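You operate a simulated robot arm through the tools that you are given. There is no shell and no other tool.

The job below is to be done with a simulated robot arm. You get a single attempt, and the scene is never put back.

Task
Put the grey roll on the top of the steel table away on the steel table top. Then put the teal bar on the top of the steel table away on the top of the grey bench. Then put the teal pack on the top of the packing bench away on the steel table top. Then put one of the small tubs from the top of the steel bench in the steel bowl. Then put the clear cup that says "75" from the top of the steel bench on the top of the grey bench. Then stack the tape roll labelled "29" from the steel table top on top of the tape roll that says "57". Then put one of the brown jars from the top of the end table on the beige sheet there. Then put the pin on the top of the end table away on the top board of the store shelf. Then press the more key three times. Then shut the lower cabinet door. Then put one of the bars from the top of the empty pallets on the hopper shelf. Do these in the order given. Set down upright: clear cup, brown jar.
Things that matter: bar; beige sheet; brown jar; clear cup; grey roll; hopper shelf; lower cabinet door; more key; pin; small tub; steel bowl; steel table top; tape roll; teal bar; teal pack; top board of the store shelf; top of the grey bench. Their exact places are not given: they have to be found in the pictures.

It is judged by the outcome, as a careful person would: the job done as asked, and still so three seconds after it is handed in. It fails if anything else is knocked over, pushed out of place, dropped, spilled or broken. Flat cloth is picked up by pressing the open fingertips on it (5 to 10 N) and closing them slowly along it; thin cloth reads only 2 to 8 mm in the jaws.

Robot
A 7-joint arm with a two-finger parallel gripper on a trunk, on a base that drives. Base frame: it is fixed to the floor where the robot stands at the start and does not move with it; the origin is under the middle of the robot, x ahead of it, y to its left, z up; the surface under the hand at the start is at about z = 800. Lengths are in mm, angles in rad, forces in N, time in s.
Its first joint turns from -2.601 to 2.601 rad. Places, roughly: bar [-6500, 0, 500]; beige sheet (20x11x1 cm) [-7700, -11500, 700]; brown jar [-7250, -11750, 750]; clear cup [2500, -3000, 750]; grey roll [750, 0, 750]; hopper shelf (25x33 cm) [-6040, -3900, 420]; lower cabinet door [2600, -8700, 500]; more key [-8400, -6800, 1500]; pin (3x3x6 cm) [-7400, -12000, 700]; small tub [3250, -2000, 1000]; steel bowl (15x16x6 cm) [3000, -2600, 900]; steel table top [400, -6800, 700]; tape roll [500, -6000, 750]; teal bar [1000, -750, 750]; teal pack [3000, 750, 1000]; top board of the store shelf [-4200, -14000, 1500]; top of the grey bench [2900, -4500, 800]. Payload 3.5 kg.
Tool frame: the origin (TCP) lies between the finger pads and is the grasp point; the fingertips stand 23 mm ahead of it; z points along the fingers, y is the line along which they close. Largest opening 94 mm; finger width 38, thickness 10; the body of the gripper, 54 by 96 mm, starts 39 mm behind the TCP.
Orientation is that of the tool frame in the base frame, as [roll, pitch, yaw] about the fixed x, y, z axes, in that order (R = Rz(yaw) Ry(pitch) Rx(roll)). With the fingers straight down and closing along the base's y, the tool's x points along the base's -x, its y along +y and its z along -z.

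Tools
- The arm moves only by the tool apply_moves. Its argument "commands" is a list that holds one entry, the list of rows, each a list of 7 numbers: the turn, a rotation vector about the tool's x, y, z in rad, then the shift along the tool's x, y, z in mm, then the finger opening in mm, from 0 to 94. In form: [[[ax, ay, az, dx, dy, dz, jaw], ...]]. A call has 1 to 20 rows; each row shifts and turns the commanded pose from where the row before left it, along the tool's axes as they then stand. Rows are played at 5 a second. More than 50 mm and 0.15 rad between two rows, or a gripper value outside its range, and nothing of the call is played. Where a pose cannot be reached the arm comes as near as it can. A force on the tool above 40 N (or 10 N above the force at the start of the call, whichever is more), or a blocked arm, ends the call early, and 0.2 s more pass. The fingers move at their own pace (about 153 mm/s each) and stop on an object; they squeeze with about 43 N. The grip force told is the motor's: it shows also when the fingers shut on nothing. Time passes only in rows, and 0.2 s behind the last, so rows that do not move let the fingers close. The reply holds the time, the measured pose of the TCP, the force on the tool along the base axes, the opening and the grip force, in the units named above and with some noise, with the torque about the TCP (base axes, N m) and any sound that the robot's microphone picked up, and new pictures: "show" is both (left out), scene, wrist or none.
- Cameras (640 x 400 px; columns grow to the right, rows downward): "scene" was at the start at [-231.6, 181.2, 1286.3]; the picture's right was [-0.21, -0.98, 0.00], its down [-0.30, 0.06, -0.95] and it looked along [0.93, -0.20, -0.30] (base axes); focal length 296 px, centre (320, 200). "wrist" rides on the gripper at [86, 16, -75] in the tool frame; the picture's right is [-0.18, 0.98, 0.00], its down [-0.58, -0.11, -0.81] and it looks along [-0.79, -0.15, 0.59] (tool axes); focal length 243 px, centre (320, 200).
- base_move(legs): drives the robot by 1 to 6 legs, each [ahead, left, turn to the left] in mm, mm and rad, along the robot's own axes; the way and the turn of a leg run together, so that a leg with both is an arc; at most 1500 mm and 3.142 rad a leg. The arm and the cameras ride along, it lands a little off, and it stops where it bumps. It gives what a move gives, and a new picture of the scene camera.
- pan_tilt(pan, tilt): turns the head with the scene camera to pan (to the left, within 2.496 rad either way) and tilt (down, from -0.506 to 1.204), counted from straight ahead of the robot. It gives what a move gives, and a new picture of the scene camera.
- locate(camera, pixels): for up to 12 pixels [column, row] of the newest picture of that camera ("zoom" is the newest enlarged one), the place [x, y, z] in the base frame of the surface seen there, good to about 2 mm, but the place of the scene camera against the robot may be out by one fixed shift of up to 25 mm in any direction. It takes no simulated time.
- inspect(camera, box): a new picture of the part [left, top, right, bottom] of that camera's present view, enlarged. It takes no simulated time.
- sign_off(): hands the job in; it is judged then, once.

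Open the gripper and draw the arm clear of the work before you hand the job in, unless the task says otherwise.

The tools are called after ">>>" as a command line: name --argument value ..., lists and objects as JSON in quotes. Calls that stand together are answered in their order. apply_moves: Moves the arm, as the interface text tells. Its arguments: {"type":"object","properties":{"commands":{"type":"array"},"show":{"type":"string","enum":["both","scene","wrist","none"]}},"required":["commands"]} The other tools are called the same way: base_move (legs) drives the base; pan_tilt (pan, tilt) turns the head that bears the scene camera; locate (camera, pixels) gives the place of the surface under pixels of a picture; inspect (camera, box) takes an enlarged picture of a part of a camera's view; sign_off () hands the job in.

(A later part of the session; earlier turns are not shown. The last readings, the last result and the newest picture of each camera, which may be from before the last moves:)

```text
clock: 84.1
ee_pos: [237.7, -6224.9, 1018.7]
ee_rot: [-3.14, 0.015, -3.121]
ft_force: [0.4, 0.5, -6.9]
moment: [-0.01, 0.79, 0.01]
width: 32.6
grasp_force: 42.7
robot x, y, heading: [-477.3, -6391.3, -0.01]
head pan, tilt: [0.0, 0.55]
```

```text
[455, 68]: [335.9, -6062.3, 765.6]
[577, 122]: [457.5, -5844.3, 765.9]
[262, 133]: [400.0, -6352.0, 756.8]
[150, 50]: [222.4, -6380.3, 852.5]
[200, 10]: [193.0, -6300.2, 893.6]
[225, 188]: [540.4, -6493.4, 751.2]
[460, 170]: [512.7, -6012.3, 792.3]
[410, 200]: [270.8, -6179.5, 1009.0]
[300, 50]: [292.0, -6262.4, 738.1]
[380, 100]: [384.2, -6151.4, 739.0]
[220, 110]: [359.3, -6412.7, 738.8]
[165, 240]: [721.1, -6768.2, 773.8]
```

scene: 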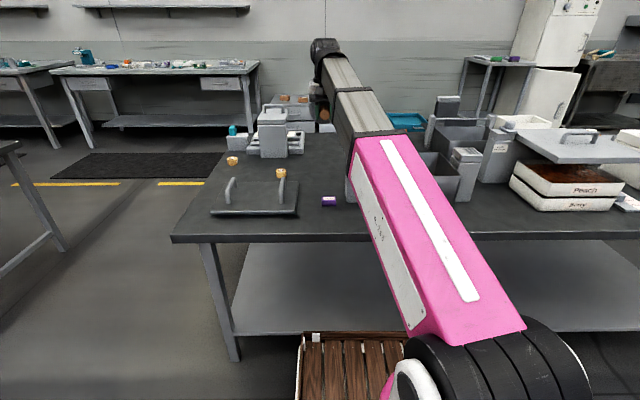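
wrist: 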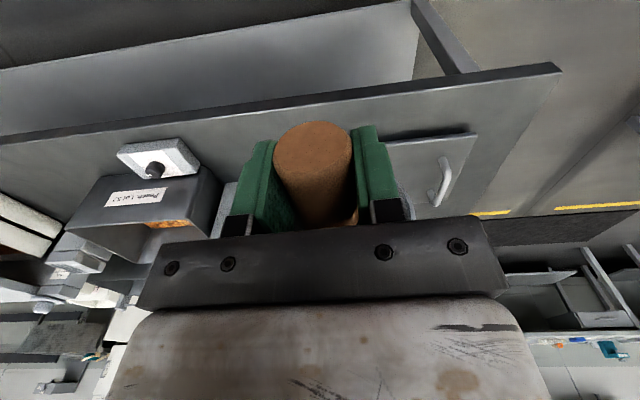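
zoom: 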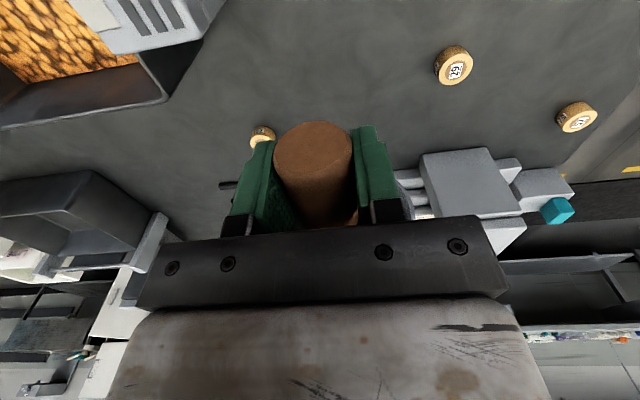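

Table top z≈739; room is clear around y=−6225. I shift 107 mm forward, level the hand, and come down to just above the table.

>>> apply_moves --commands '[[[0, 0.015, 0, -10, 0, 0, 20], [0, 0, 0, -22, 0, 0, 20], [0, 0, 0, -25, -1, 0, 20], [0, 0, 0, -25, 0, 0, 20], [0, 0, 0, -25, 0, 0, 20], [0, 0, 0, 0, 0, 10, 20], [0, 0, 0, 0, 0, 20, 20], [0, 0, 0, 0, 0, 25, 20], [0, 0, 0, 0, 0, 25, 20], [0, 0, 0, 0, 0, 25, 20], [0, 0, 0, 0, 0, 25, 20], [0, 0, 0, 0, 0, 20, 20], [0, 0, 0, 0, 0, 10, 20], [0, 0, 0, 0, 0, 0, 20]]]' --show "both"

```text
clock: 87.1
ee_pos: [344.7, -6224.2, 859.8]
ee_rot: [-3.139, 0.001, -3.12]
ft_force: [-0.5, -0.5, -7.2]
moment: [-0.04, 0.73, -0.01]
width: 32.6
grasp_force: 43.2
robot x, y, heading: [-475.0, -6397.2, -0.01]
head pan, tilt: [0.0, 0.55]
```

scene: 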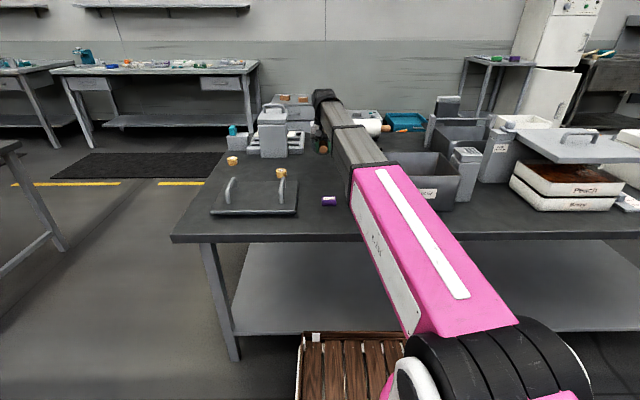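
wrist: 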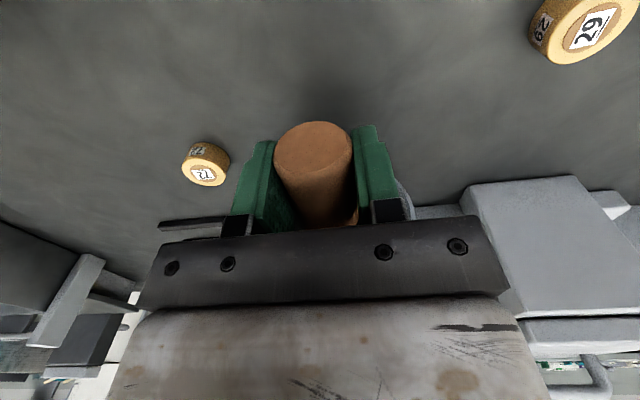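

Tape "29" is the one at (595, 25) and "72" at (205, 172); the roll's spot is free between. I lower the last 71 mm gently.

>>> apply_moves --commands '[[[0, 0, 0, 0, 0, 10, 20], [0, 0, 0, 0, 0, 20, 20], [0, 0, 0, 0, 0, 20, 20], [0, 0, 0, 0, 0, 8, 20], [0, 0, 0, 0, 0, 4, 20], [0, 0, 0, 0, 0, 3, 20], [0, 0, 0, 0, 0, 2, 20], [0, 0, 0, 0, 0, 0, 20]]]' --show "none"

```text
clock: 88.9
ee_pos: [343.9, -6224.7, 791.8]
ee_rot: [-3.139, 0.005, -3.121]
ft_force: [-3.7, 0.3, 4.8]
moment: [0.09, -1.45, 0.12]
width: 32.6
grasp_force: 42.8
robot x, y, heading: [-475.0, -6391.9, -0.011]
head pan, tilt: [0.0, 0.55]
```

The far end touches first (moment −1.45). I tilt the hand slightly and lower 2.5 mm more, then open the jaws slowly.

>>> apply_moves --commands '[[[0, -0.015, 0, 0, 0, 2, 20], [0, 0, 0, 0, 0, 1, 20], [0, 0, 0, 0, 0, 0, 20]]]' --show "none"

```text
clock: 89.7
ee_pos: [344.1, -6224.6, 788.8]
ee_rot: [-3.14, 0.017, -3.119]
ft_force: [-5.3, 0.1, 15.4]
moment: [0.09, -0.82, 0.02]
width: 32.9
grasp_force: 43.3
robot x, y, heading: [-473.8, -6395.0, -0.01]
head pan, tilt: [0.0, 0.55]
```

Both ends now rest on the table. I open the jaws a little at a time and rise.

>>> apply_moves --commands '[[[0, 0, 0, 0, 0, -1, 31], [0, 0, 0, 0, 0, 0, 36], [0, 0, 0, 0, 0, 0, 44], [0, 0, 0, 0, 0, 0, 56], [0, 0, 0, 0, 0, 0, 66], [0, 0, 0, 0, 0, 0, 66]]]' --show "wrist"

```text
clock: 91.1
ee_pos: [344.1, -6224.5, 791.2]
ee_rot: [-3.14, 0.016, -3.12]
ft_force: [0.2, 0.9, -0.2]
moment: [-0.05, -0.02, -0.01]
width: 65.7
grasp_force: 0.1
robot x, y, heading: [-475.7, -6395.7, -0.01]
head pan, tilt: [0.0, 0.55]
```

wrist: 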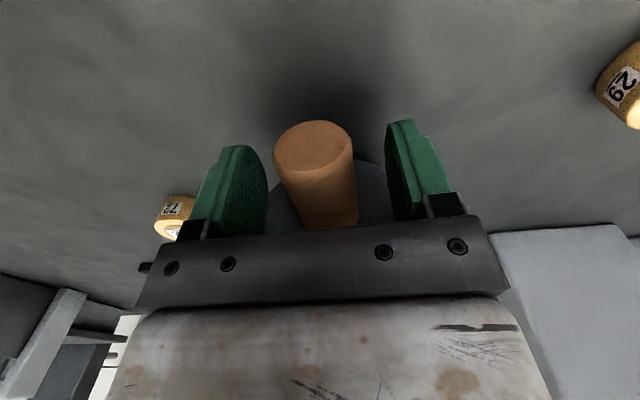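

The handle is free between the pads. I raise the hand straight up to z≈1020.

>>> apply_moves --commands '[[[0, 0, 0, 0, 0, -10, 66], [0, 0, 0, 0, 0, -20, 66], [0, 0, 0, 0, 0, -30, 66], [0, 0, 0, 0, 0, -30, 66], [0, 0, 0, 0, 0, -30, 66], [0, 0, 0, 0, 0, -30, 66], [0, 0, 0, 0, 0, -30, 66], [0, 0, 0, 0, 0, -30, 66], [0, 0, 0, 0, 0, -20, 66], [0, 0, 0, 0, 0, 0, 66]]]' --show "both"

```text
clock: 93.3
ee_pos: [340.8, -6224.1, 1020.1]
ee_rot: [-3.14, 0.016, -3.119]
ft_force: [0.5, 1.3, 1.1]
moment: [0.02, -0.01, -0.01]
width: 66.1
grasp_force: 0.0
robot x, y, heading: [-476.2, -6397.6, -0.008]
head pan, tilt: [0.0, 0.55]
```

scene: 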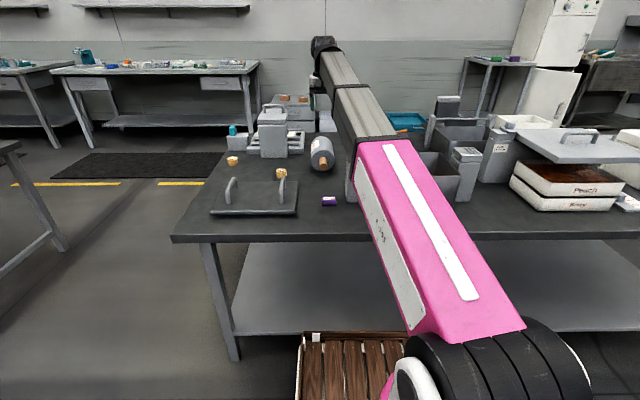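
wrist: 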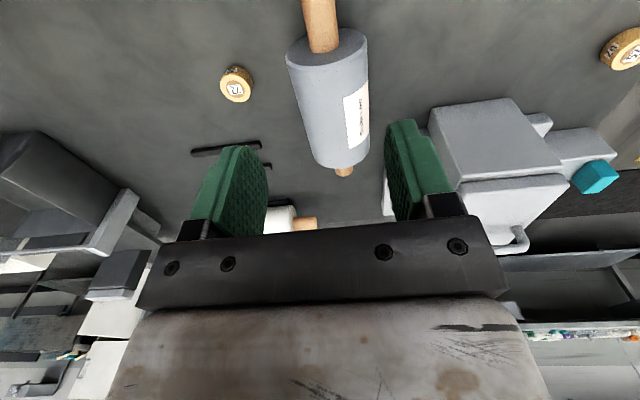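

The grey roll rests on the steel table top at (400–600, −6220), undisturbed. Next, the teal bar: I back away, turn left and drive back up the corridor.

>>> base_move --legs '[[-450, 0, 0], [0, 0, 1.571], [1500, -300, 0], [1500, 0, 0], [1500, 0, 0], [1180, 0, 0]]'

```text
refused: leg 3 is longer than a leg can be; nothing moved
```

The diagonal leg was too long; I split it.

>>> base_move --legs '[[-450, 0, 0], [0, 0, 1.571], [1400, -300, 0], [1500, 0, 0], [1500, 0, 0], [1280, 0, 0]]'

```text
clock: 126.7
ee_pos: [-745.7, 120.9, 1020.9]
ee_rot: [-3.141, 0.016, -1.552]
ft_force: [0.8, 0.3, 0.1]
moment: [-0.01, 0.0, -0.01]
width: 66.1
grasp_force: 0.0
robot x, y, heading: [-580.0, -694.7, 1.559]
head pan, tilt: [0.0, 0.55]
```

scene: 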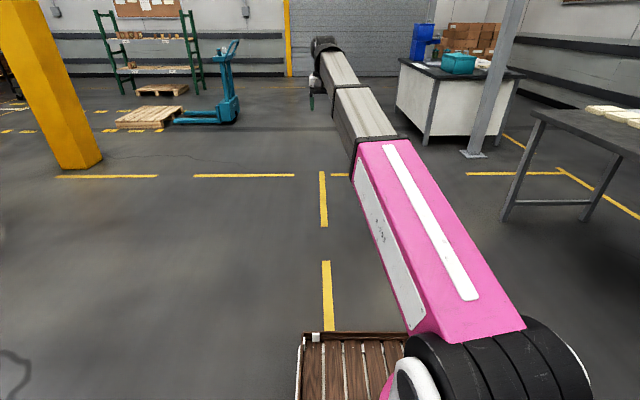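

Now I turn right to face the table and move nearer.

>>> base_move --legs '[[0, 0, -1.56], [400, -100, 0]]'

>>> pan_tilt --pan 0.0 --tilt 0.5

```text
clock: 133.1
ee_pos: [640.7, -637.4, 1019.7]
ee_rot: [-3.141, 0.014, -3.125]
ft_force: [-0.3, -0.1, 0.4]
moment: [0.02, 0.04, 0.0]
width: 65.8
grasp_force: 0.1
robot x, y, heading: [-175.3, -804.6, -0.018]
head pan, tilt: [0.0, 0.55]
```

scene: 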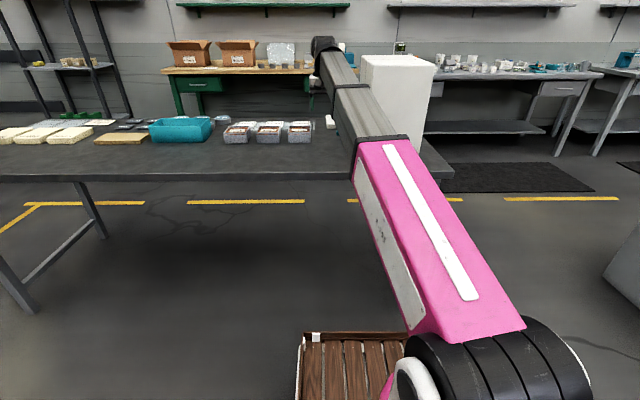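

```text
clock: 133.8
ee_pos: [640.8, -637.7, 1020.4]
ee_rot: [-3.14, 0.017, -3.126]
ft_force: [0.6, -0.1, 0.2]
moment: [-0.03, -0.02, 0.0]
width: 66.2
grasp_force: 0.1
robot x, y, heading: [-177.7, -808.6, -0.012]
head pan, tilt: [0.0, 0.499]
```

scene: 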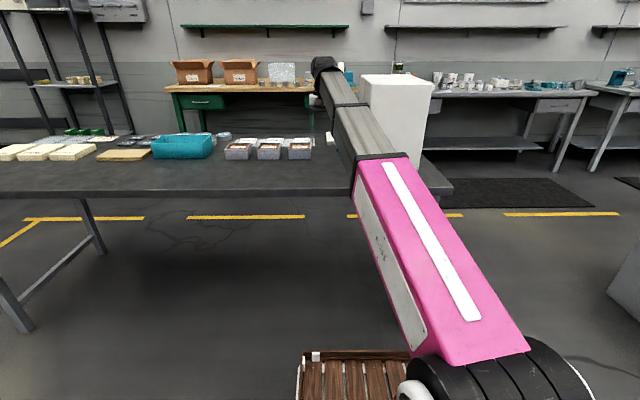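

The hand is near the bar but the arm hides it from the scene camera; I use the wrist view.

>>> inspect --camera "wrist" --box '[0, 0, 640, 400]'

```text
1.00 times, centred on (320, 200) of wrist (not enlarged: the box is as wide or as high as the picture)
```

zoom: 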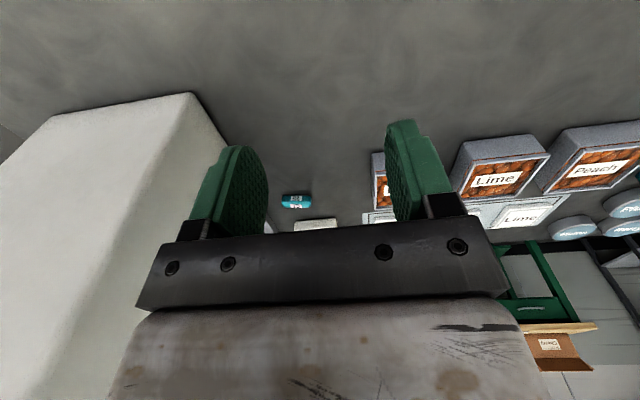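

>>> locate --camera "zoom" --pixels '[[295, 201], [284, 201], [309, 201], [315, 222], [190, 95], [185, 110], [225, 150], [60, 120], [375, 170], [300, 190], [320, 160], [250, 215]]'

>>> inspect --camera "wrist" --box '[240, 150, 400, 250]'

```text
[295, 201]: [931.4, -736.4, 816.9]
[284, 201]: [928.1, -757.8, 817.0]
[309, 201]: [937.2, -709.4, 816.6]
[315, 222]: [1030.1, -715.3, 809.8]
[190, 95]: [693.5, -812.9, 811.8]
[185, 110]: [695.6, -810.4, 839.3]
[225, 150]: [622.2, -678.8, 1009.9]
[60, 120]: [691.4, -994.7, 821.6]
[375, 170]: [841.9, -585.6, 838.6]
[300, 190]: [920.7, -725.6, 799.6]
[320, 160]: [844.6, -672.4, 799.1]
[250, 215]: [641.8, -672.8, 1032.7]
```

```text
4.00 times, centred on (320, 200) of wrist
```

zoom: 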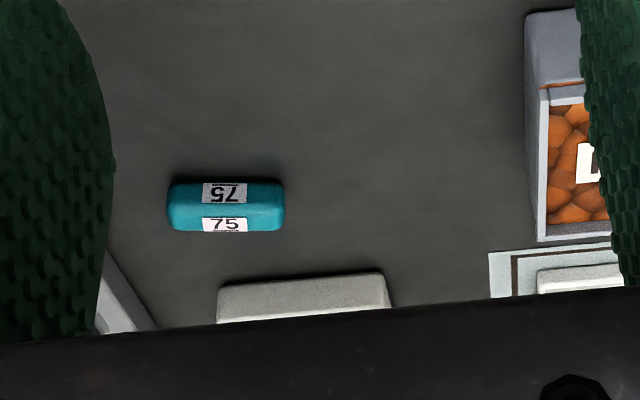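

The teal bar ("75") lies at about (935, −733), 55 mm along y, top z≈817. A white machine stands close at y<−812; I check its upper parts with the scene camera before descending.

>>> inspect --camera "scene" --box '[290, 50, 470, 200]'

>>> locate --camera "scene" --pixels '[[365, 76], [432, 80], [425, 92], [372, 92], [400, 120], [420, 150], [375, 110], [330, 138], [435, 85], [395, 76]]'

```text
2.67 times, centred on (380, 125) of scene
```

zoom: 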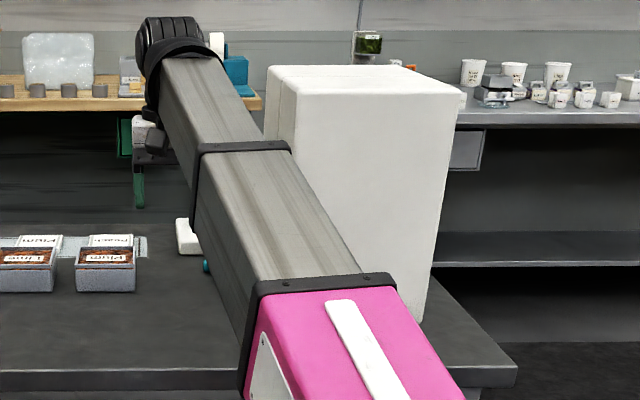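

```text
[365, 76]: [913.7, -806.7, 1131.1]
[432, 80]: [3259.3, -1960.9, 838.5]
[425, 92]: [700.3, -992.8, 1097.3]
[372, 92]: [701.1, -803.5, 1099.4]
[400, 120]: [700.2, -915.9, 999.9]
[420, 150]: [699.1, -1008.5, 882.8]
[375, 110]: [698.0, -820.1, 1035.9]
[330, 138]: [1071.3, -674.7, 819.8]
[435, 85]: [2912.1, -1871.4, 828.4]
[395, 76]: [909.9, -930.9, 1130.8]
```

The machine is tall (z to ~1130) with its side face at y≈−810, so I'll come from the left at an angle and close across the bar (along x). I strafe left, go forward, then turn slightly right.

>>> base_move --legs '[[0, 300, 0], [235, 0, 0], [0, 0, -0.34]]'

```text
clock: 138.2
ee_pos: [886.9, -625.1, 1019.2]
ee_rot: [-3.14, 0.016, 2.819]
ft_force: [1.0, -0.3, -1.3]
moment: [0.02, 0.01, -0.02]
width: 66.1
grasp_force: 0.0
robot x, y, heading: [63.0, -507.4, -0.351]
head pan, tilt: [0.0, 0.499]
```

scene: 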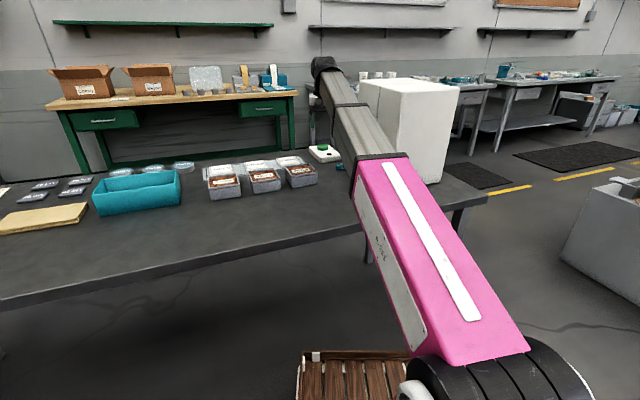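

Positioned. I turn the hand to close along x (yaw→π/2), opening to 60, and look through the wrist camera.

>>> apply_moves --commands '[[[0, 0, 0.06, 0, 0, 0, 66], [0, 0, 0.12, 0, 0, 0, 66], [0, 0, 0.12, 0, 0, 0, 66], [0, 0, 0.12, 0, 0, 0, 66], [0, 0, 0.12, 0, 0, 0, 66], [0, 0, 0.12, 0, 0, 0, 66], [0, 0, 0.12, 0, 0, 0, 66], [0, 0, 0.12, 0, 0, 0, 66], [0, 0, 0.12, 0, 0, 0, 66], [0, 0, 0.12, 0, 0, 0, 66], [0, 0, 0.1, 0, 0, 0, 66], [0, 0, 0, 0, 0, 0, 60]]]' --show "both"

```text
clock: 140.8
ee_pos: [887.7, -624.5, 1019.6]
ee_rot: [3.127, 0.006, 1.575]
ft_force: [0.1, -0.1, -0.5]
moment: [0.01, 0.0, 0.02]
width: 60.2
grasp_force: 0.1
robot x, y, heading: [57.7, -514.2, -0.349]
head pan, tilt: [0.0, 0.499]
```

scene: 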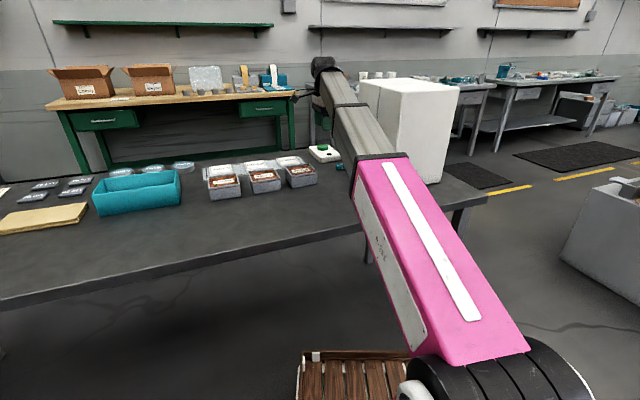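
wrist: 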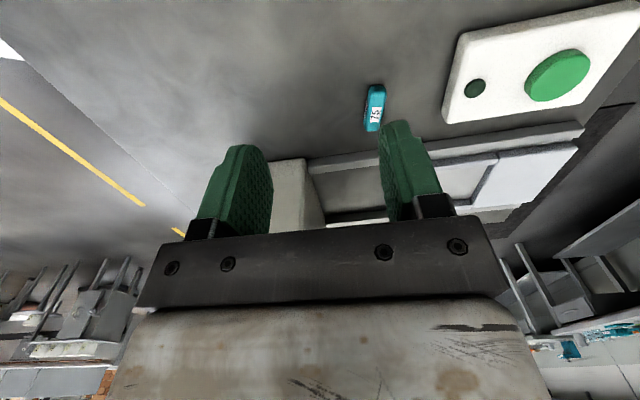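

The bar is at (375, 108) in the wrist picture, the white device with the green button at (545, 75). I locate bar ends and surroundings.

>>> locate --camera "wrist" --pixels '[[376, 88], [375, 100], [373, 112], [374, 128], [366, 110], [383, 110], [450, 110], [463, 35], [290, 170], [330, 170], [400, 160], [300, 210]]'

>>> inspect --camera "wrist" --box '[300, 60, 460, 160]'

```text
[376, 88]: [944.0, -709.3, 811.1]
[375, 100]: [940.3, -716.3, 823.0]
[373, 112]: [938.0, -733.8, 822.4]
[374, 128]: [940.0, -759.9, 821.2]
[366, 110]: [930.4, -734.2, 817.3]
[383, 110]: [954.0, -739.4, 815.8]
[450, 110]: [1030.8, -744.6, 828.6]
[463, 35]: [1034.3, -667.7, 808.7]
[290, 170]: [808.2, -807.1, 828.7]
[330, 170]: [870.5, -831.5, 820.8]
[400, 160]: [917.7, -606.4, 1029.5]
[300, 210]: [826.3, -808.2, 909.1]
```

```text
4.00 times, centred on (380, 110) of wrist
```

zoom: 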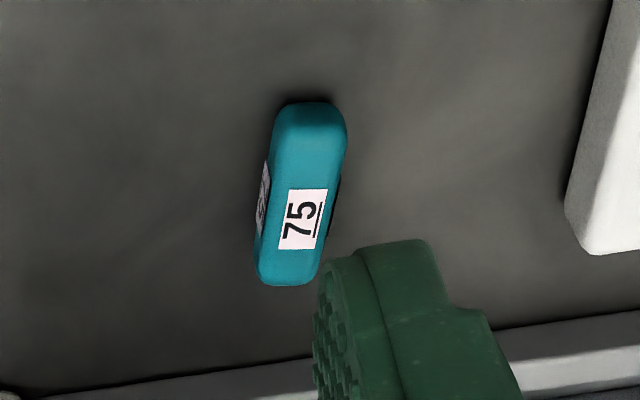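

Bar: centre ≈(942, −736), 24 mm across x, top z≈823. I tilt the hand 0.2 rad so the wrist leans away from the machine, and move over the bar to z≈900.

>>> apply_moves --commands '[[[0.0146, -0.1, 0, 0, 0, 0, 60], [0, -0.1, 0, 0, 0, 0, 60], [0, 0, 0, -7, 5, 12, 60], [0, 0, 0, -12, 8, 21, 60], [0, 0, 0, -12, 8, 21, 60], [0, 0, 0, -12, 8, 21, 60], [0, 0, 0, -12, 9, 21, 60], [0, 0, 0, -12, 9, 21, 60], [0, 0, 0, -9.6, 7, 20, 60], [0, 0, 0, 0, 0, 0, 60]]]' --show "both"

```text
clock: 143.0
ee_pos: [942.3, -726.2, 901.7]
ee_rot: [3.141, 0.207, 1.575]
ft_force: [0.4, 0.9, 0.2]
moment: [0.01, 0.0, 0.01]
width: 59.7
grasp_force: 0.0
robot x, y, heading: [61.5, -506.4, -0.351]
head pan, tilt: [0.0, 0.499]
```

scene: 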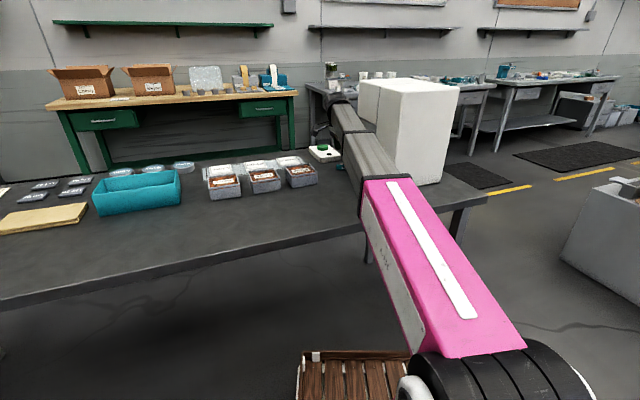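
wrist: 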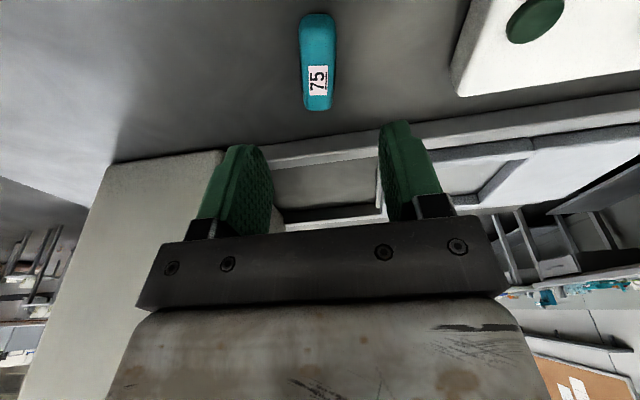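

The bar lies centred between the fingers at (317, 60). I recheck its place.

>>> locate --camera "wrist" --pixels '[[304, 60], [332, 60], [317, 18], [317, 60], [317, 106], [270, 60], [220, 165], [310, 140]]'

```text
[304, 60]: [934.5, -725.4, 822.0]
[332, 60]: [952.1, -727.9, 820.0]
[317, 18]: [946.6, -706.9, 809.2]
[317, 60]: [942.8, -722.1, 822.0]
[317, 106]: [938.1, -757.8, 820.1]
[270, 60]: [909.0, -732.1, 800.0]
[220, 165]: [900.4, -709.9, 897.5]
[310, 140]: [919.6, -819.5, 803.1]
```

I go down onto the bar and close.

>>> apply_moves --commands '[[[0, 0, 0, 1.5, 0, 10, 60], [0, 0, 0, 3, 0, 19, 60], [0, 0, 0, 3, 0, 19, 60], [0, 0, 0, 2, 0, 14, 60], [0, 0, 0, 1.6, 0, 10, 60], [0, 0, 0, 0, 0, 0, 60], [0, 0, 0, 0, 0, 0, 35], [0, 0, 0, 0, 0, 0, 15], [0, 0, 0, 0, 0, 0, 10], [0, 0, 0, 0, 0, 0, 10]]]' --show "wrist"

```text
clock: 145.2
ee_pos: [941.0, -732.1, 829.2]
ee_rot: [3.141, 0.206, 1.576]
ft_force: [-0.4, -0.8, -0.1]
moment: [0.0, -0.01, 0.0]
width: 20.7
grasp_force: 42.7
robot x, y, heading: [61.8, -507.3, -0.353]
head pan, tilt: [0.0, 0.499]
```

wrist: 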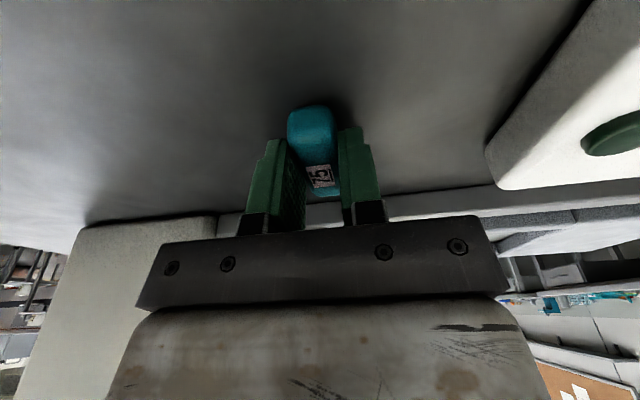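

Bar gripped (20.7 mm). I lift it and draw back away from the machine.

>>> apply_moves --commands '[[[0, 0, 0, -2, 0, -10, 10], [0, 0, 0, -4, 0, -20, 10], [0, 0, 0, -4, 0, -20, 10], [0, 0, 0, -2, 0, -15, 10], [0, 0, 0, 12, -8, -20, 10], [0, 0, 0, 14, -10, -22, 10], [0, 0, 0, 14, -10, -22, 10], [0, 0, 0, 14, -10, -22, 10], [0, 0, 0, 14, -8, -22, 10], [0, 0, 0, 8, -4, -12, 10], [0, 0.1, 0, 0, 0, 0, 10], [0, 0.1, 0, 0, 0, 0, 10], [0, 0, 0, 0, 0, 0, 10]]]' --show "both"

```text
clock: 148.0
ee_pos: [891.4, -632.1, 996.8]
ee_rot: [3.141, 0.005, 1.575]
ft_force: [0.6, -0.5, -0.4]
moment: [0.02, 0.0, -0.01]
width: 21.2
grasp_force: 43.1
robot x, y, heading: [60.3, -509.0, -0.355]
head pan, tilt: [0.0, 0.499]
```

scene: 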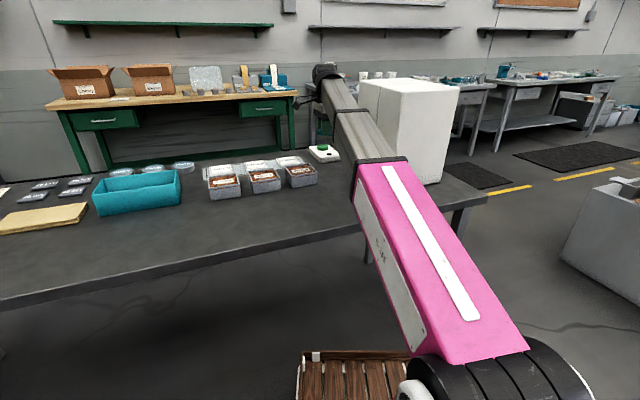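
wrist: 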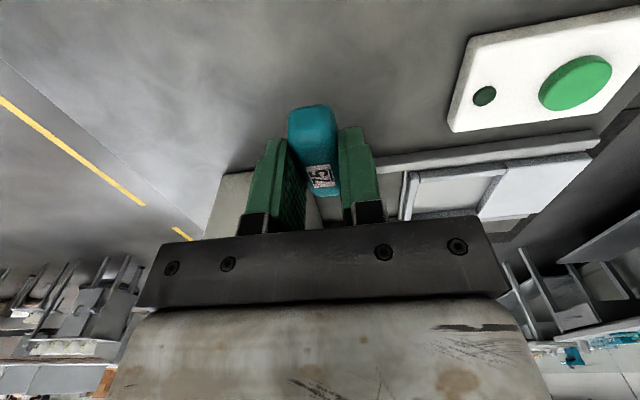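

The bar is held. I back off the table, turn toward −y and drive past the table's end; then look.

>>> base_move --legs '[[-420, 0, 0], [0, 0, -1.216], [1180, 0, 0]]'

>>> pan_tilt --pan 0.9 --tilt 0.4

```text
clock: 159.2
ee_pos: [-138.6, -2365.9, 997.2]
ee_rot: [-3.141, 0.005, 0.376]
ft_force: [-0.5, -0.2, -0.1]
moment: [0.02, -0.02, -0.03]
width: 20.9
grasp_force: 43.3
robot x, y, heading: [-323.6, -1546.2, -1.563]
head pan, tilt: [0.0, 0.499]
```

scene: 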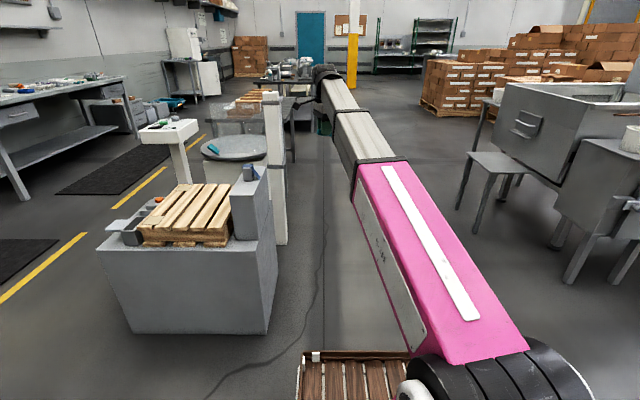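

```text
clock: 160.4
ee_pos: [-139.4, -2365.6, 996.9]
ee_rot: [3.141, 0.006, 0.375]
ft_force: [-0.3, 0.7, -0.8]
moment: [0.04, 0.01, 0.03]
width: 20.8
grasp_force: 42.8
robot x, y, heading: [-323.1, -1550.2, -1.561]
head pan, tilt: [0.901, 0.4]
```

scene: 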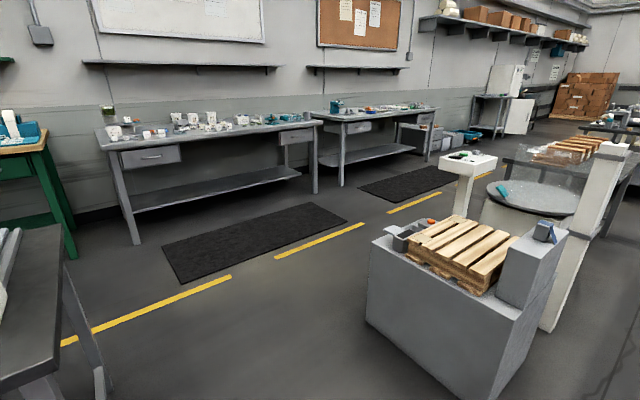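

>>> locate --camera "scene" --pixels '[[100, 148], [318, 123], [315, 116], [438, 112], [130, 240], [342, 185], [60, 275], [65, 330], [380, 245], [545, 235], [500, 165], [270, 335]]'

>>> inspect --camera "scene" --box '[300, 80, 480, 200]'

>>> inspect --camera "scene" --box '[90, 90, 330, 200]'

```text
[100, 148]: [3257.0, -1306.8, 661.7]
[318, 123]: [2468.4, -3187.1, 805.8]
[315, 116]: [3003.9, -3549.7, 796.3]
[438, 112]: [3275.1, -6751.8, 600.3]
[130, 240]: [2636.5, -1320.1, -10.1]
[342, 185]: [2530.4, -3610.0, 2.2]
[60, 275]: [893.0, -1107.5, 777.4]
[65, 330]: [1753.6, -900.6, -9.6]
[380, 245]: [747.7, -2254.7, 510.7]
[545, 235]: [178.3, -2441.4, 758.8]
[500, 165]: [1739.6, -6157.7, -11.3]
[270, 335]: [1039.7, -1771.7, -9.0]
```

```text
3.33 times, centred on (390, 140) of scene
```

zoom: 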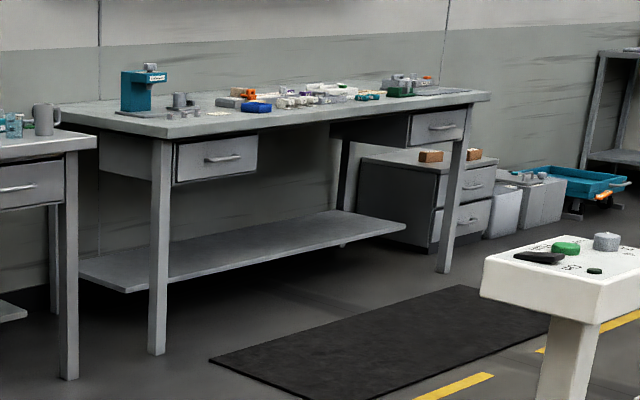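

```text
2.67 times, centred on (210, 145) of scene
```

zoom: 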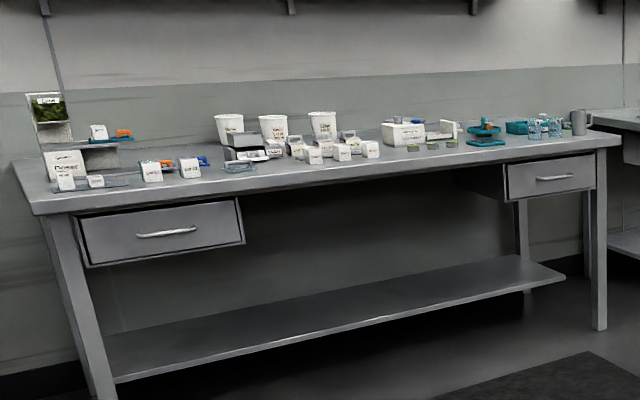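

The grey bench is the second bench (from y≈−3550 on); the steel bench ends at y≈−3190. I check where the floor mats lie before planning the drive.

>>> locate --camera "scene" --pixels '[[163, 247], [178, 285], [315, 203], [347, 221], [362, 188], [388, 202], [430, 166], [455, 176], [230, 276], [362, 223], [390, 212], [460, 182]]'

```text
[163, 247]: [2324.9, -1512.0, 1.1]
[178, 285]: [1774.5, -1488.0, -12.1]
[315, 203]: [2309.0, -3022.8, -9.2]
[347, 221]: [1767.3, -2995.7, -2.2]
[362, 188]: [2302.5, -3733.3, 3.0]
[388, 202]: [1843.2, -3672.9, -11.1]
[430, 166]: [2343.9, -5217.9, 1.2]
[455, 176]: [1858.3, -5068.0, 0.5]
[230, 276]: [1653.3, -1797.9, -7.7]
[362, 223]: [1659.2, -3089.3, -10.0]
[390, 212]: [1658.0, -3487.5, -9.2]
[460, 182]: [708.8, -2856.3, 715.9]
```

The mats are thin and lie where one must stand. I turn to heading 0, drive to x≈1450, then turn toward −y and go along the aisle.

>>> base_move --legs '[[0, 0, 1.561], [1500, 0, 0], [250, 0, 0], [0, 0, -1.571], [1400, 0, 0], [1250, 0, 0]]'

>>> pan_tilt --pan 1.2 --tilt 0.35

```text
clock: 189.4
ee_pos: [1606.0, -5022.3, 997.8]
ee_rot: [3.141, 0.006, 0.369]
ft_force: [0.4, -0.5, -1.1]
moment: [0.01, -0.02, 0.03]
width: 20.8
grasp_force: 42.8
robot x, y, heading: [1427.7, -4202.5, -1.563]
head pan, tilt: [0.901, 0.4]
```

scene: 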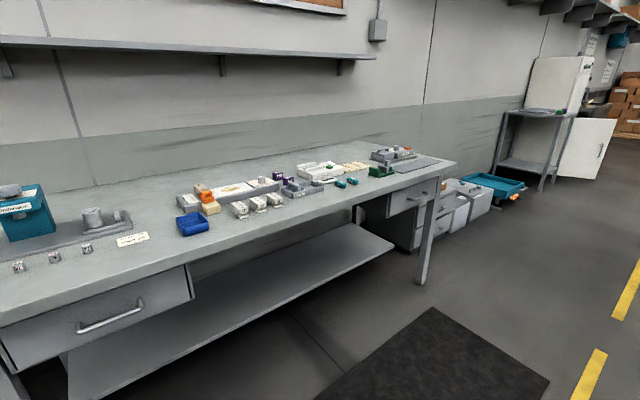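

```text
clock: 190.2
ee_pos: [1605.2, -5021.8, 998.0]
ee_rot: [-3.141, 0.007, 0.37]
ft_force: [0.0, -0.8, -0.3]
moment: [0.02, -0.01, -0.01]
width: 21.0
grasp_force: 43.2
robot x, y, heading: [1426.0, -4200.9, -1.569]
head pan, tilt: [1.201, 0.351]
```

scene: 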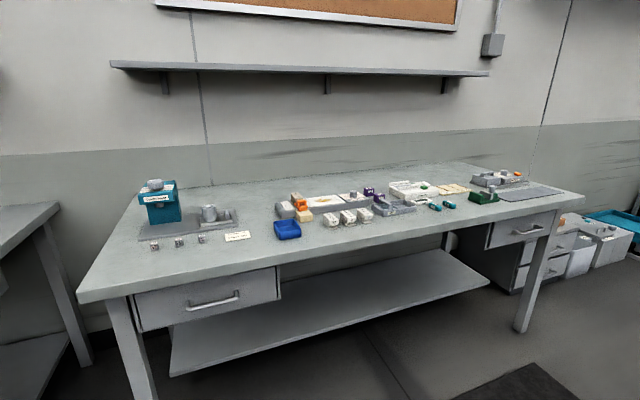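

The grey bench top has free room along its front. I enlarge it and locate the edge and free points.

>>> inspect --camera "scene" --box '[120, 160, 560, 300]'

>>> locate --camera "scene" --pixels '[[85, 297], [190, 278], [370, 243], [580, 200], [340, 235], [390, 228], [434, 206], [365, 215], [285, 232], [250, 250], [155, 248], [460, 210]]'

```text
1.45 times, centred on (340, 230) of scene
```

zoom: 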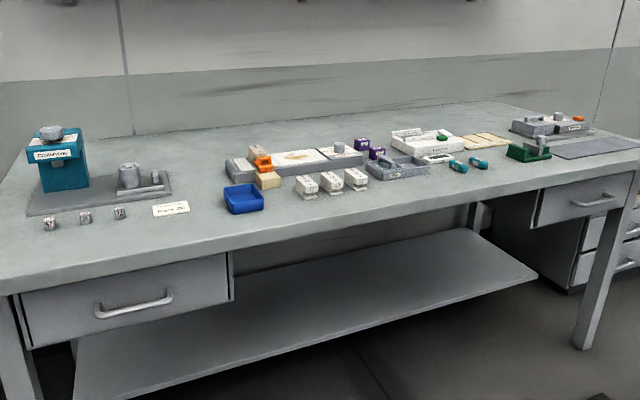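

```text
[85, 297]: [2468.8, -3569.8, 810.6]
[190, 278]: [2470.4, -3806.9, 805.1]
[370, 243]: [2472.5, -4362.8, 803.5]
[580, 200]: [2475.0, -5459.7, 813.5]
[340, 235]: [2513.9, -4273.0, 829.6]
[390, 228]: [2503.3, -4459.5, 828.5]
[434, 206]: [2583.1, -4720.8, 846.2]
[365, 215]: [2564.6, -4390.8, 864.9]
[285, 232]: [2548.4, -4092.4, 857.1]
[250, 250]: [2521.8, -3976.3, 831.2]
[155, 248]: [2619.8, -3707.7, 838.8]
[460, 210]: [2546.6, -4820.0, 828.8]
```

>>> locate --camera "scene" --pixels '[[260, 238], [225, 240], [250, 236], [275, 226], [255, 215], [255, 200], [230, 205], [300, 238], [330, 226], [346, 222], [420, 214], [140, 258]]'

>>> inspect --camera "scene" --box '[120, 170, 320, 300]'

```text
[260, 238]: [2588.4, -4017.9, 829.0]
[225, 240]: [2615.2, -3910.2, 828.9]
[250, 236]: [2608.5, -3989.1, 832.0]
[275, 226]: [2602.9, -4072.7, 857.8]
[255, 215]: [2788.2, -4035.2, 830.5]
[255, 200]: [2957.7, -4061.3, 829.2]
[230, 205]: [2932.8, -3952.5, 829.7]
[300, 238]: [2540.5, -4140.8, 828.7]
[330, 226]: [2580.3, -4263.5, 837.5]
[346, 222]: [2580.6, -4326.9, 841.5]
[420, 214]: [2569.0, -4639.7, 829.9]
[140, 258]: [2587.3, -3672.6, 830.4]
```

```text
3.08 times, centred on (220, 235) of scene
```

zoom: 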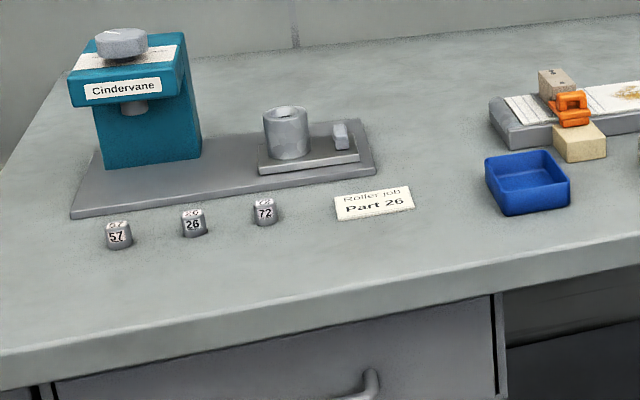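

Free strip in front of the "Part 26" card: I'll set the bar at about (2540, −3960). I turn to face the bench and move up to it.

>>> base_move --legs '[[0, 0, 1.569], [285, 65, 0]]'

>>> pan_tilt --pan 0.0 --tilt 0.5

```text
clock: 196.0
ee_pos: [2532.5, -3969.9, 996.7]
ee_rot: [-3.141, 0.008, 1.925]
ft_force: [0.4, -0.1, -0.4]
moment: [0.01, -0.02, 0.01]
width: 21.1
grasp_force: 43.4
robot x, y, heading: [1708.8, -4138.6, -0.004]
head pan, tilt: [1.201, 0.351]
```

scene: 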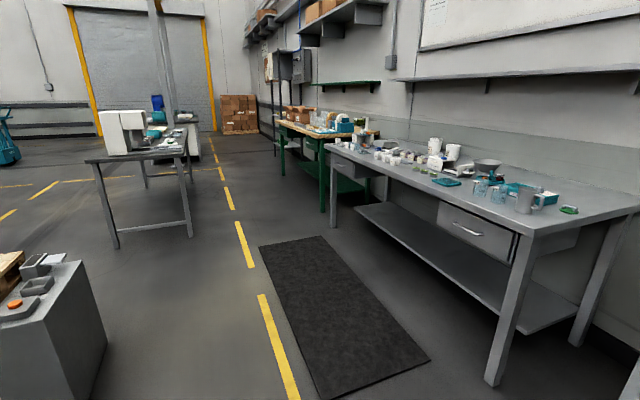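

```text
clock: 197.4
ee_pos: [2533.4, -3969.3, 996.3]
ee_rot: [3.141, 0.006, 1.925]
ft_force: [1.2, 0.4, -0.2]
moment: [0.02, 0.04, -0.01]
width: 20.7
grasp_force: 42.8
robot x, y, heading: [1711.1, -4137.8, -0.006]
head pan, tilt: [0.0, 0.499]
```

scene: 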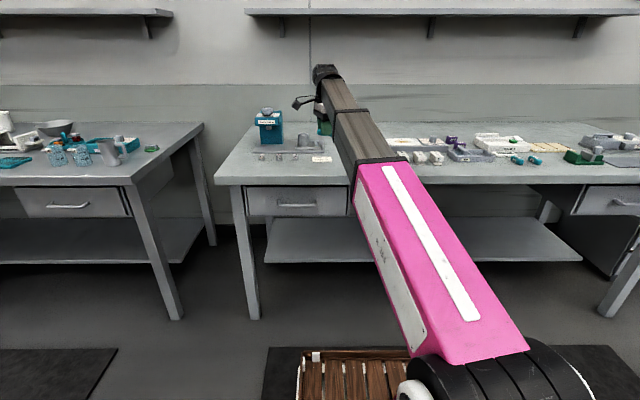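

I turn the hand to yaw≈π/2 so the bar lies along the edge, and look down through the wrist camera.

>>> apply_moves --commands '[[[0, 0, 0.08, 0, 0, 0, 10], [0, 0, 0.12, 0, 0, 0, 10], [0, 0, 0.1, 0, 0, 0, 10], [0, 0, 0.054, 0, 0, 0, 10], [0, 0, 0, 0, 0, 0, 10]]]' --show "wrist"

```text
clock: 198.6
ee_pos: [2531.6, -3969.4, 996.8]
ee_rot: [3.14, 0.007, 1.571]
ft_force: [-0.1, 0.2, -0.2]
moment: [-0.01, 0.02, -0.01]
width: 20.8
grasp_force: 42.6
robot x, y, heading: [1708.0, -4139.6, -0.004]
head pan, tilt: [0.0, 0.499]
```

wrist: 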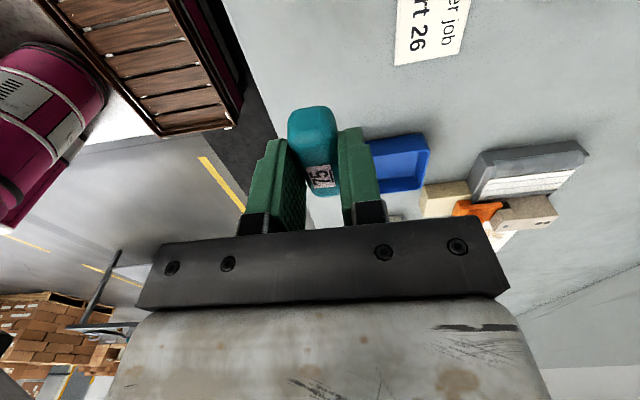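

>>> locate --camera "wrist" --pixels '[[398, 62], [455, 50], [280, 90], [340, 60], [300, 60], [380, 160], [400, 185], [260, 50], [430, 140], [395, 10]]'

```text
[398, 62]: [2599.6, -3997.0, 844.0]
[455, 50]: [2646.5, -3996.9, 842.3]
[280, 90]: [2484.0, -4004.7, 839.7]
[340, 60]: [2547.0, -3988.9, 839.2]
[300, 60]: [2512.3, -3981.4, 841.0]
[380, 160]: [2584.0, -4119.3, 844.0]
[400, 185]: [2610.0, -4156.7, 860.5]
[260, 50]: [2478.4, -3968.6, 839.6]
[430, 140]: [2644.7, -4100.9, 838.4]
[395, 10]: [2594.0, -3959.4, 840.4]
```

Bench z≈839.7 and the spot is clear. I restore the 0.2 rad tilt the bar was gripped with, and lower it to just above the bench.

>>> apply_moves --commands '[[[0, -0.1, 0, 0, 0, 0, 10], [0, -0.1, 0, 0, 0, 0, 10], [0, 0, 0, 2, 1, 10, 10], [0, 0, 0, 4, 1, 20, 10], [0, 0, 0, 5, 1, 24, 10], [0, 0, 0, 5, 1, 24, 10], [0, 0, 0, 5, 0, 22, 10], [0, 0, 0, 3, 0, 14, 10], [0, 0, 0, 1, 0, 6, 10], [0, 0, 0, 0, 0, 0, 10]]]' --show "wrist"

```text
clock: 200.8
ee_pos: [2537.0, -3970.1, 874.2]
ee_rot: [3.138, 0.207, 1.571]
ft_force: [0.5, -1.3, -1.0]
moment: [0.0, 0.0, 0.05]
width: 20.9
grasp_force: 43.1
robot x, y, heading: [1711.7, -4138.7, -0.007]
head pan, tilt: [0.0, 0.499]
```

wrist: 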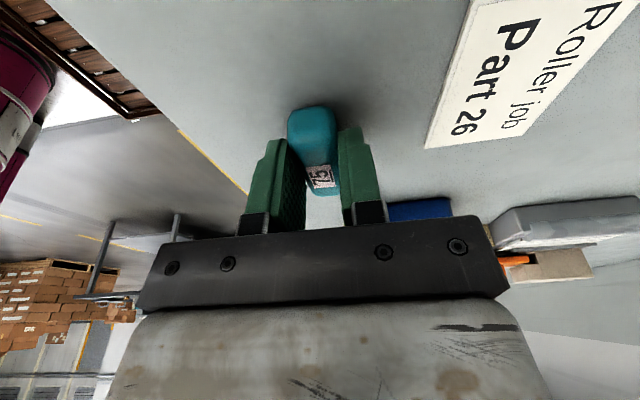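

I lower in small steps until it touches, then open.

>>> apply_moves --commands '[[[0, 0, 0, 0.4, 0, 2, 10], [0, 0, 0, 0.4, 0, 2, 10], [0, 0, 0, 0.2, 0, 1, 10], [0, 0, 0, 0, 0, 0, 10]]]' --show "none"

```text
clock: 201.8
ee_pos: [2536.8, -3970.2, 869.3]
ee_rot: [3.138, 0.205, 1.571]
ft_force: [0.9, 0.2, -0.4]
moment: [-0.03, 0.0, -0.02]
width: 21.1
grasp_force: 42.7
robot x, y, heading: [1709.5, -4136.8, -0.011]
head pan, tilt: [0.0, 0.499]
```

>>> apply_moves --commands '[[[0, 0, 0, 0.2, 0, 1, 10], [0, 0, 0, 0.2, 0, 1, 10], [0, 0, 0, 0, 0, 0, 10]]]' --show "none"

```text
clock: 202.6
ee_pos: [2536.7, -3969.5, 868.3]
ee_rot: [3.139, 0.206, 1.57]
ft_force: [0.9, 2.0, 22.0]
moment: [-0.28, 0.06, 0.0]
width: 20.7
grasp_force: 42.8
robot x, y, heading: [1714.7, -4138.2, -0.007]
head pan, tilt: [0.0, 0.499]
```

The bar is pressed on the bench (22 N). I open the jaws and rise.

>>> apply_moves --commands '[[[0, 0, 0, 0, 0, -0.8, 22], [0, 0, 0, 0, 0, 0, 32], [0, 0, 0, 0, 0, 0, 45], [0, 0, 0, 0, 0, 0, 50], [0, 0, 0, -2, 0, -10, 50], [0, 0, 0, -4, 0, -20, 50], [0, 0, 0, -5, 0, -25, 50], [0, 0, 0, -5, 0, -25, 50], [0, 0, 0, -5, 0, -25, 50], [0, 0, 0, -5, 0, -25, 50], [0, 0, 0, -3, 0, -15, 50], [0, 0.1, 0, 0, 0, 0, 50], [0, 0.1, 0, 0, 0, 0, 50], [0, 0, 0, 0, 0, 0, 50]]]' --show "both"

```text
clock: 205.6
ee_pos: [2536.8, -3969.0, 1016.0]
ee_rot: [3.14, 0.004, 1.571]
ft_force: [-0.1, -0.5, 0.4]
moment: [-0.04, 0.03, 0.01]
width: 49.9
grasp_force: 0.0
robot x, y, heading: [1707.3, -4141.4, -0.002]
head pan, tilt: [0.0, 0.499]
```

scene: 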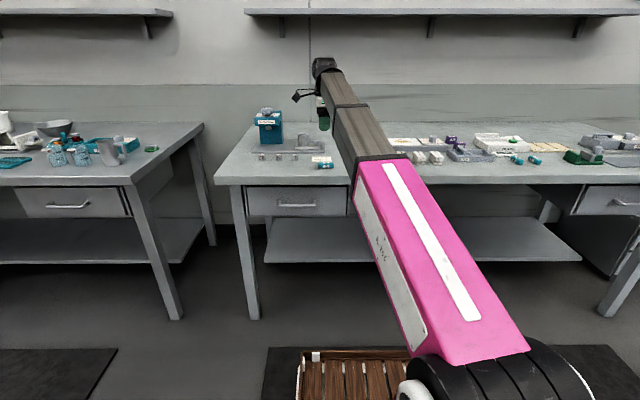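
wrist: 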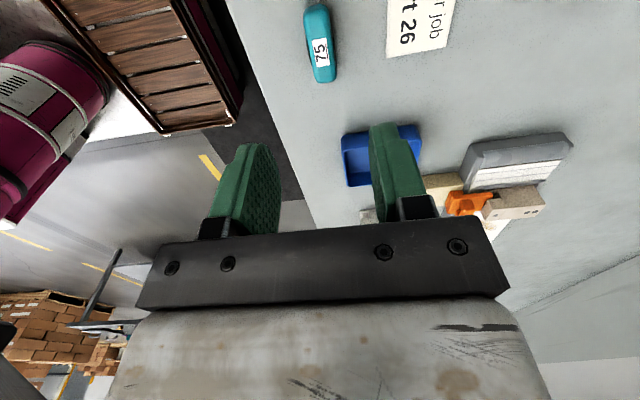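

The teal bar lies flat on the grey bench at (2537, −3970). Next the teal pack on the packing bench: I back off, turn left and drive up the aisle.

>>> base_move --legs '[[-250, 0, 0], [0, 0, 1.573], [1400, -250, 0], [1500, 0, 0], [1100, 0, 0]]'

>>> pan_tilt --pan -0.9 --tilt 0.35

```text
clock: 230.2
ee_pos: [1481.7, 689.9, 1015.8]
ee_rot: [3.14, 0.007, -3.119]
ft_force: [0.0, 0.5, 0.4]
moment: [-0.05, -0.02, 0.02]
width: 50.2
grasp_force: 0.0
robot x, y, heading: [1668.3, -131.4, 1.59]
head pan, tilt: [0.0, 0.499]
```

scene: 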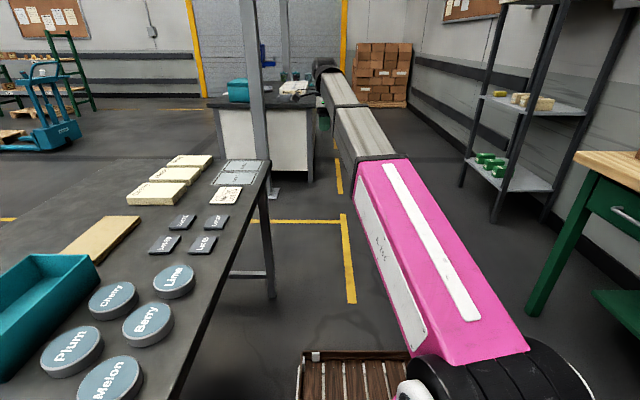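

```text
clock: 231.4
ee_pos: [1481.0, 690.2, 1016.2]
ee_rot: [3.14, 0.007, -3.118]
ft_force: [-0.1, 0.2, 1.2]
moment: [0.01, 0.02, -0.02]
width: 50.1
grasp_force: 0.1
robot x, y, heading: [1672.4, -132.6, 1.592]
head pan, tilt: [-0.901, 0.351]
```

scene: 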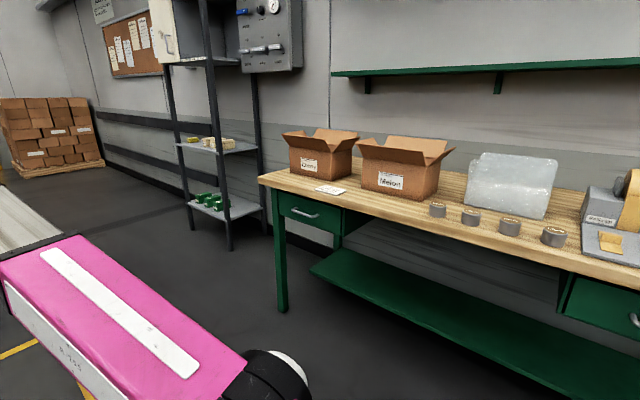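

The packing bench is visible with boxes and rolls; I pan further right to find the teal pack.

>>> pan_tilt --pan -1.6 --tilt 0.35

>>> inspect --camera "scene" --box '[0, 80, 640, 330]'

```text
clock: 232.5
ee_pos: [1480.5, 690.7, 1014.9]
ee_rot: [3.139, 0.008, -3.12]
ft_force: [0.3, -0.1, 0.3]
moment: [0.0, 0.0, 0.01]
width: 49.8
grasp_force: 0.0
robot x, y, heading: [1665.2, -133.5, 1.586]
head pan, tilt: [-1.6, 0.351]
```

scene: 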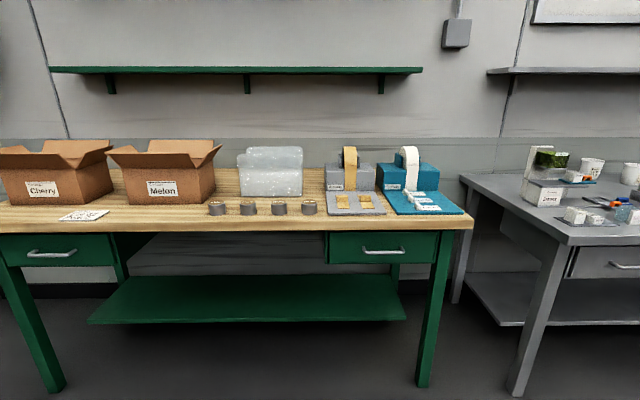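

```text
1.00 times, centred on (320, 205) of scene (not enlarged: the box is as wide or as high as the picture)
```

zoom: 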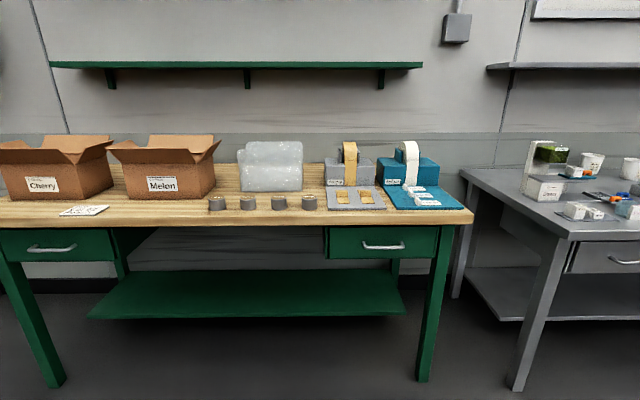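

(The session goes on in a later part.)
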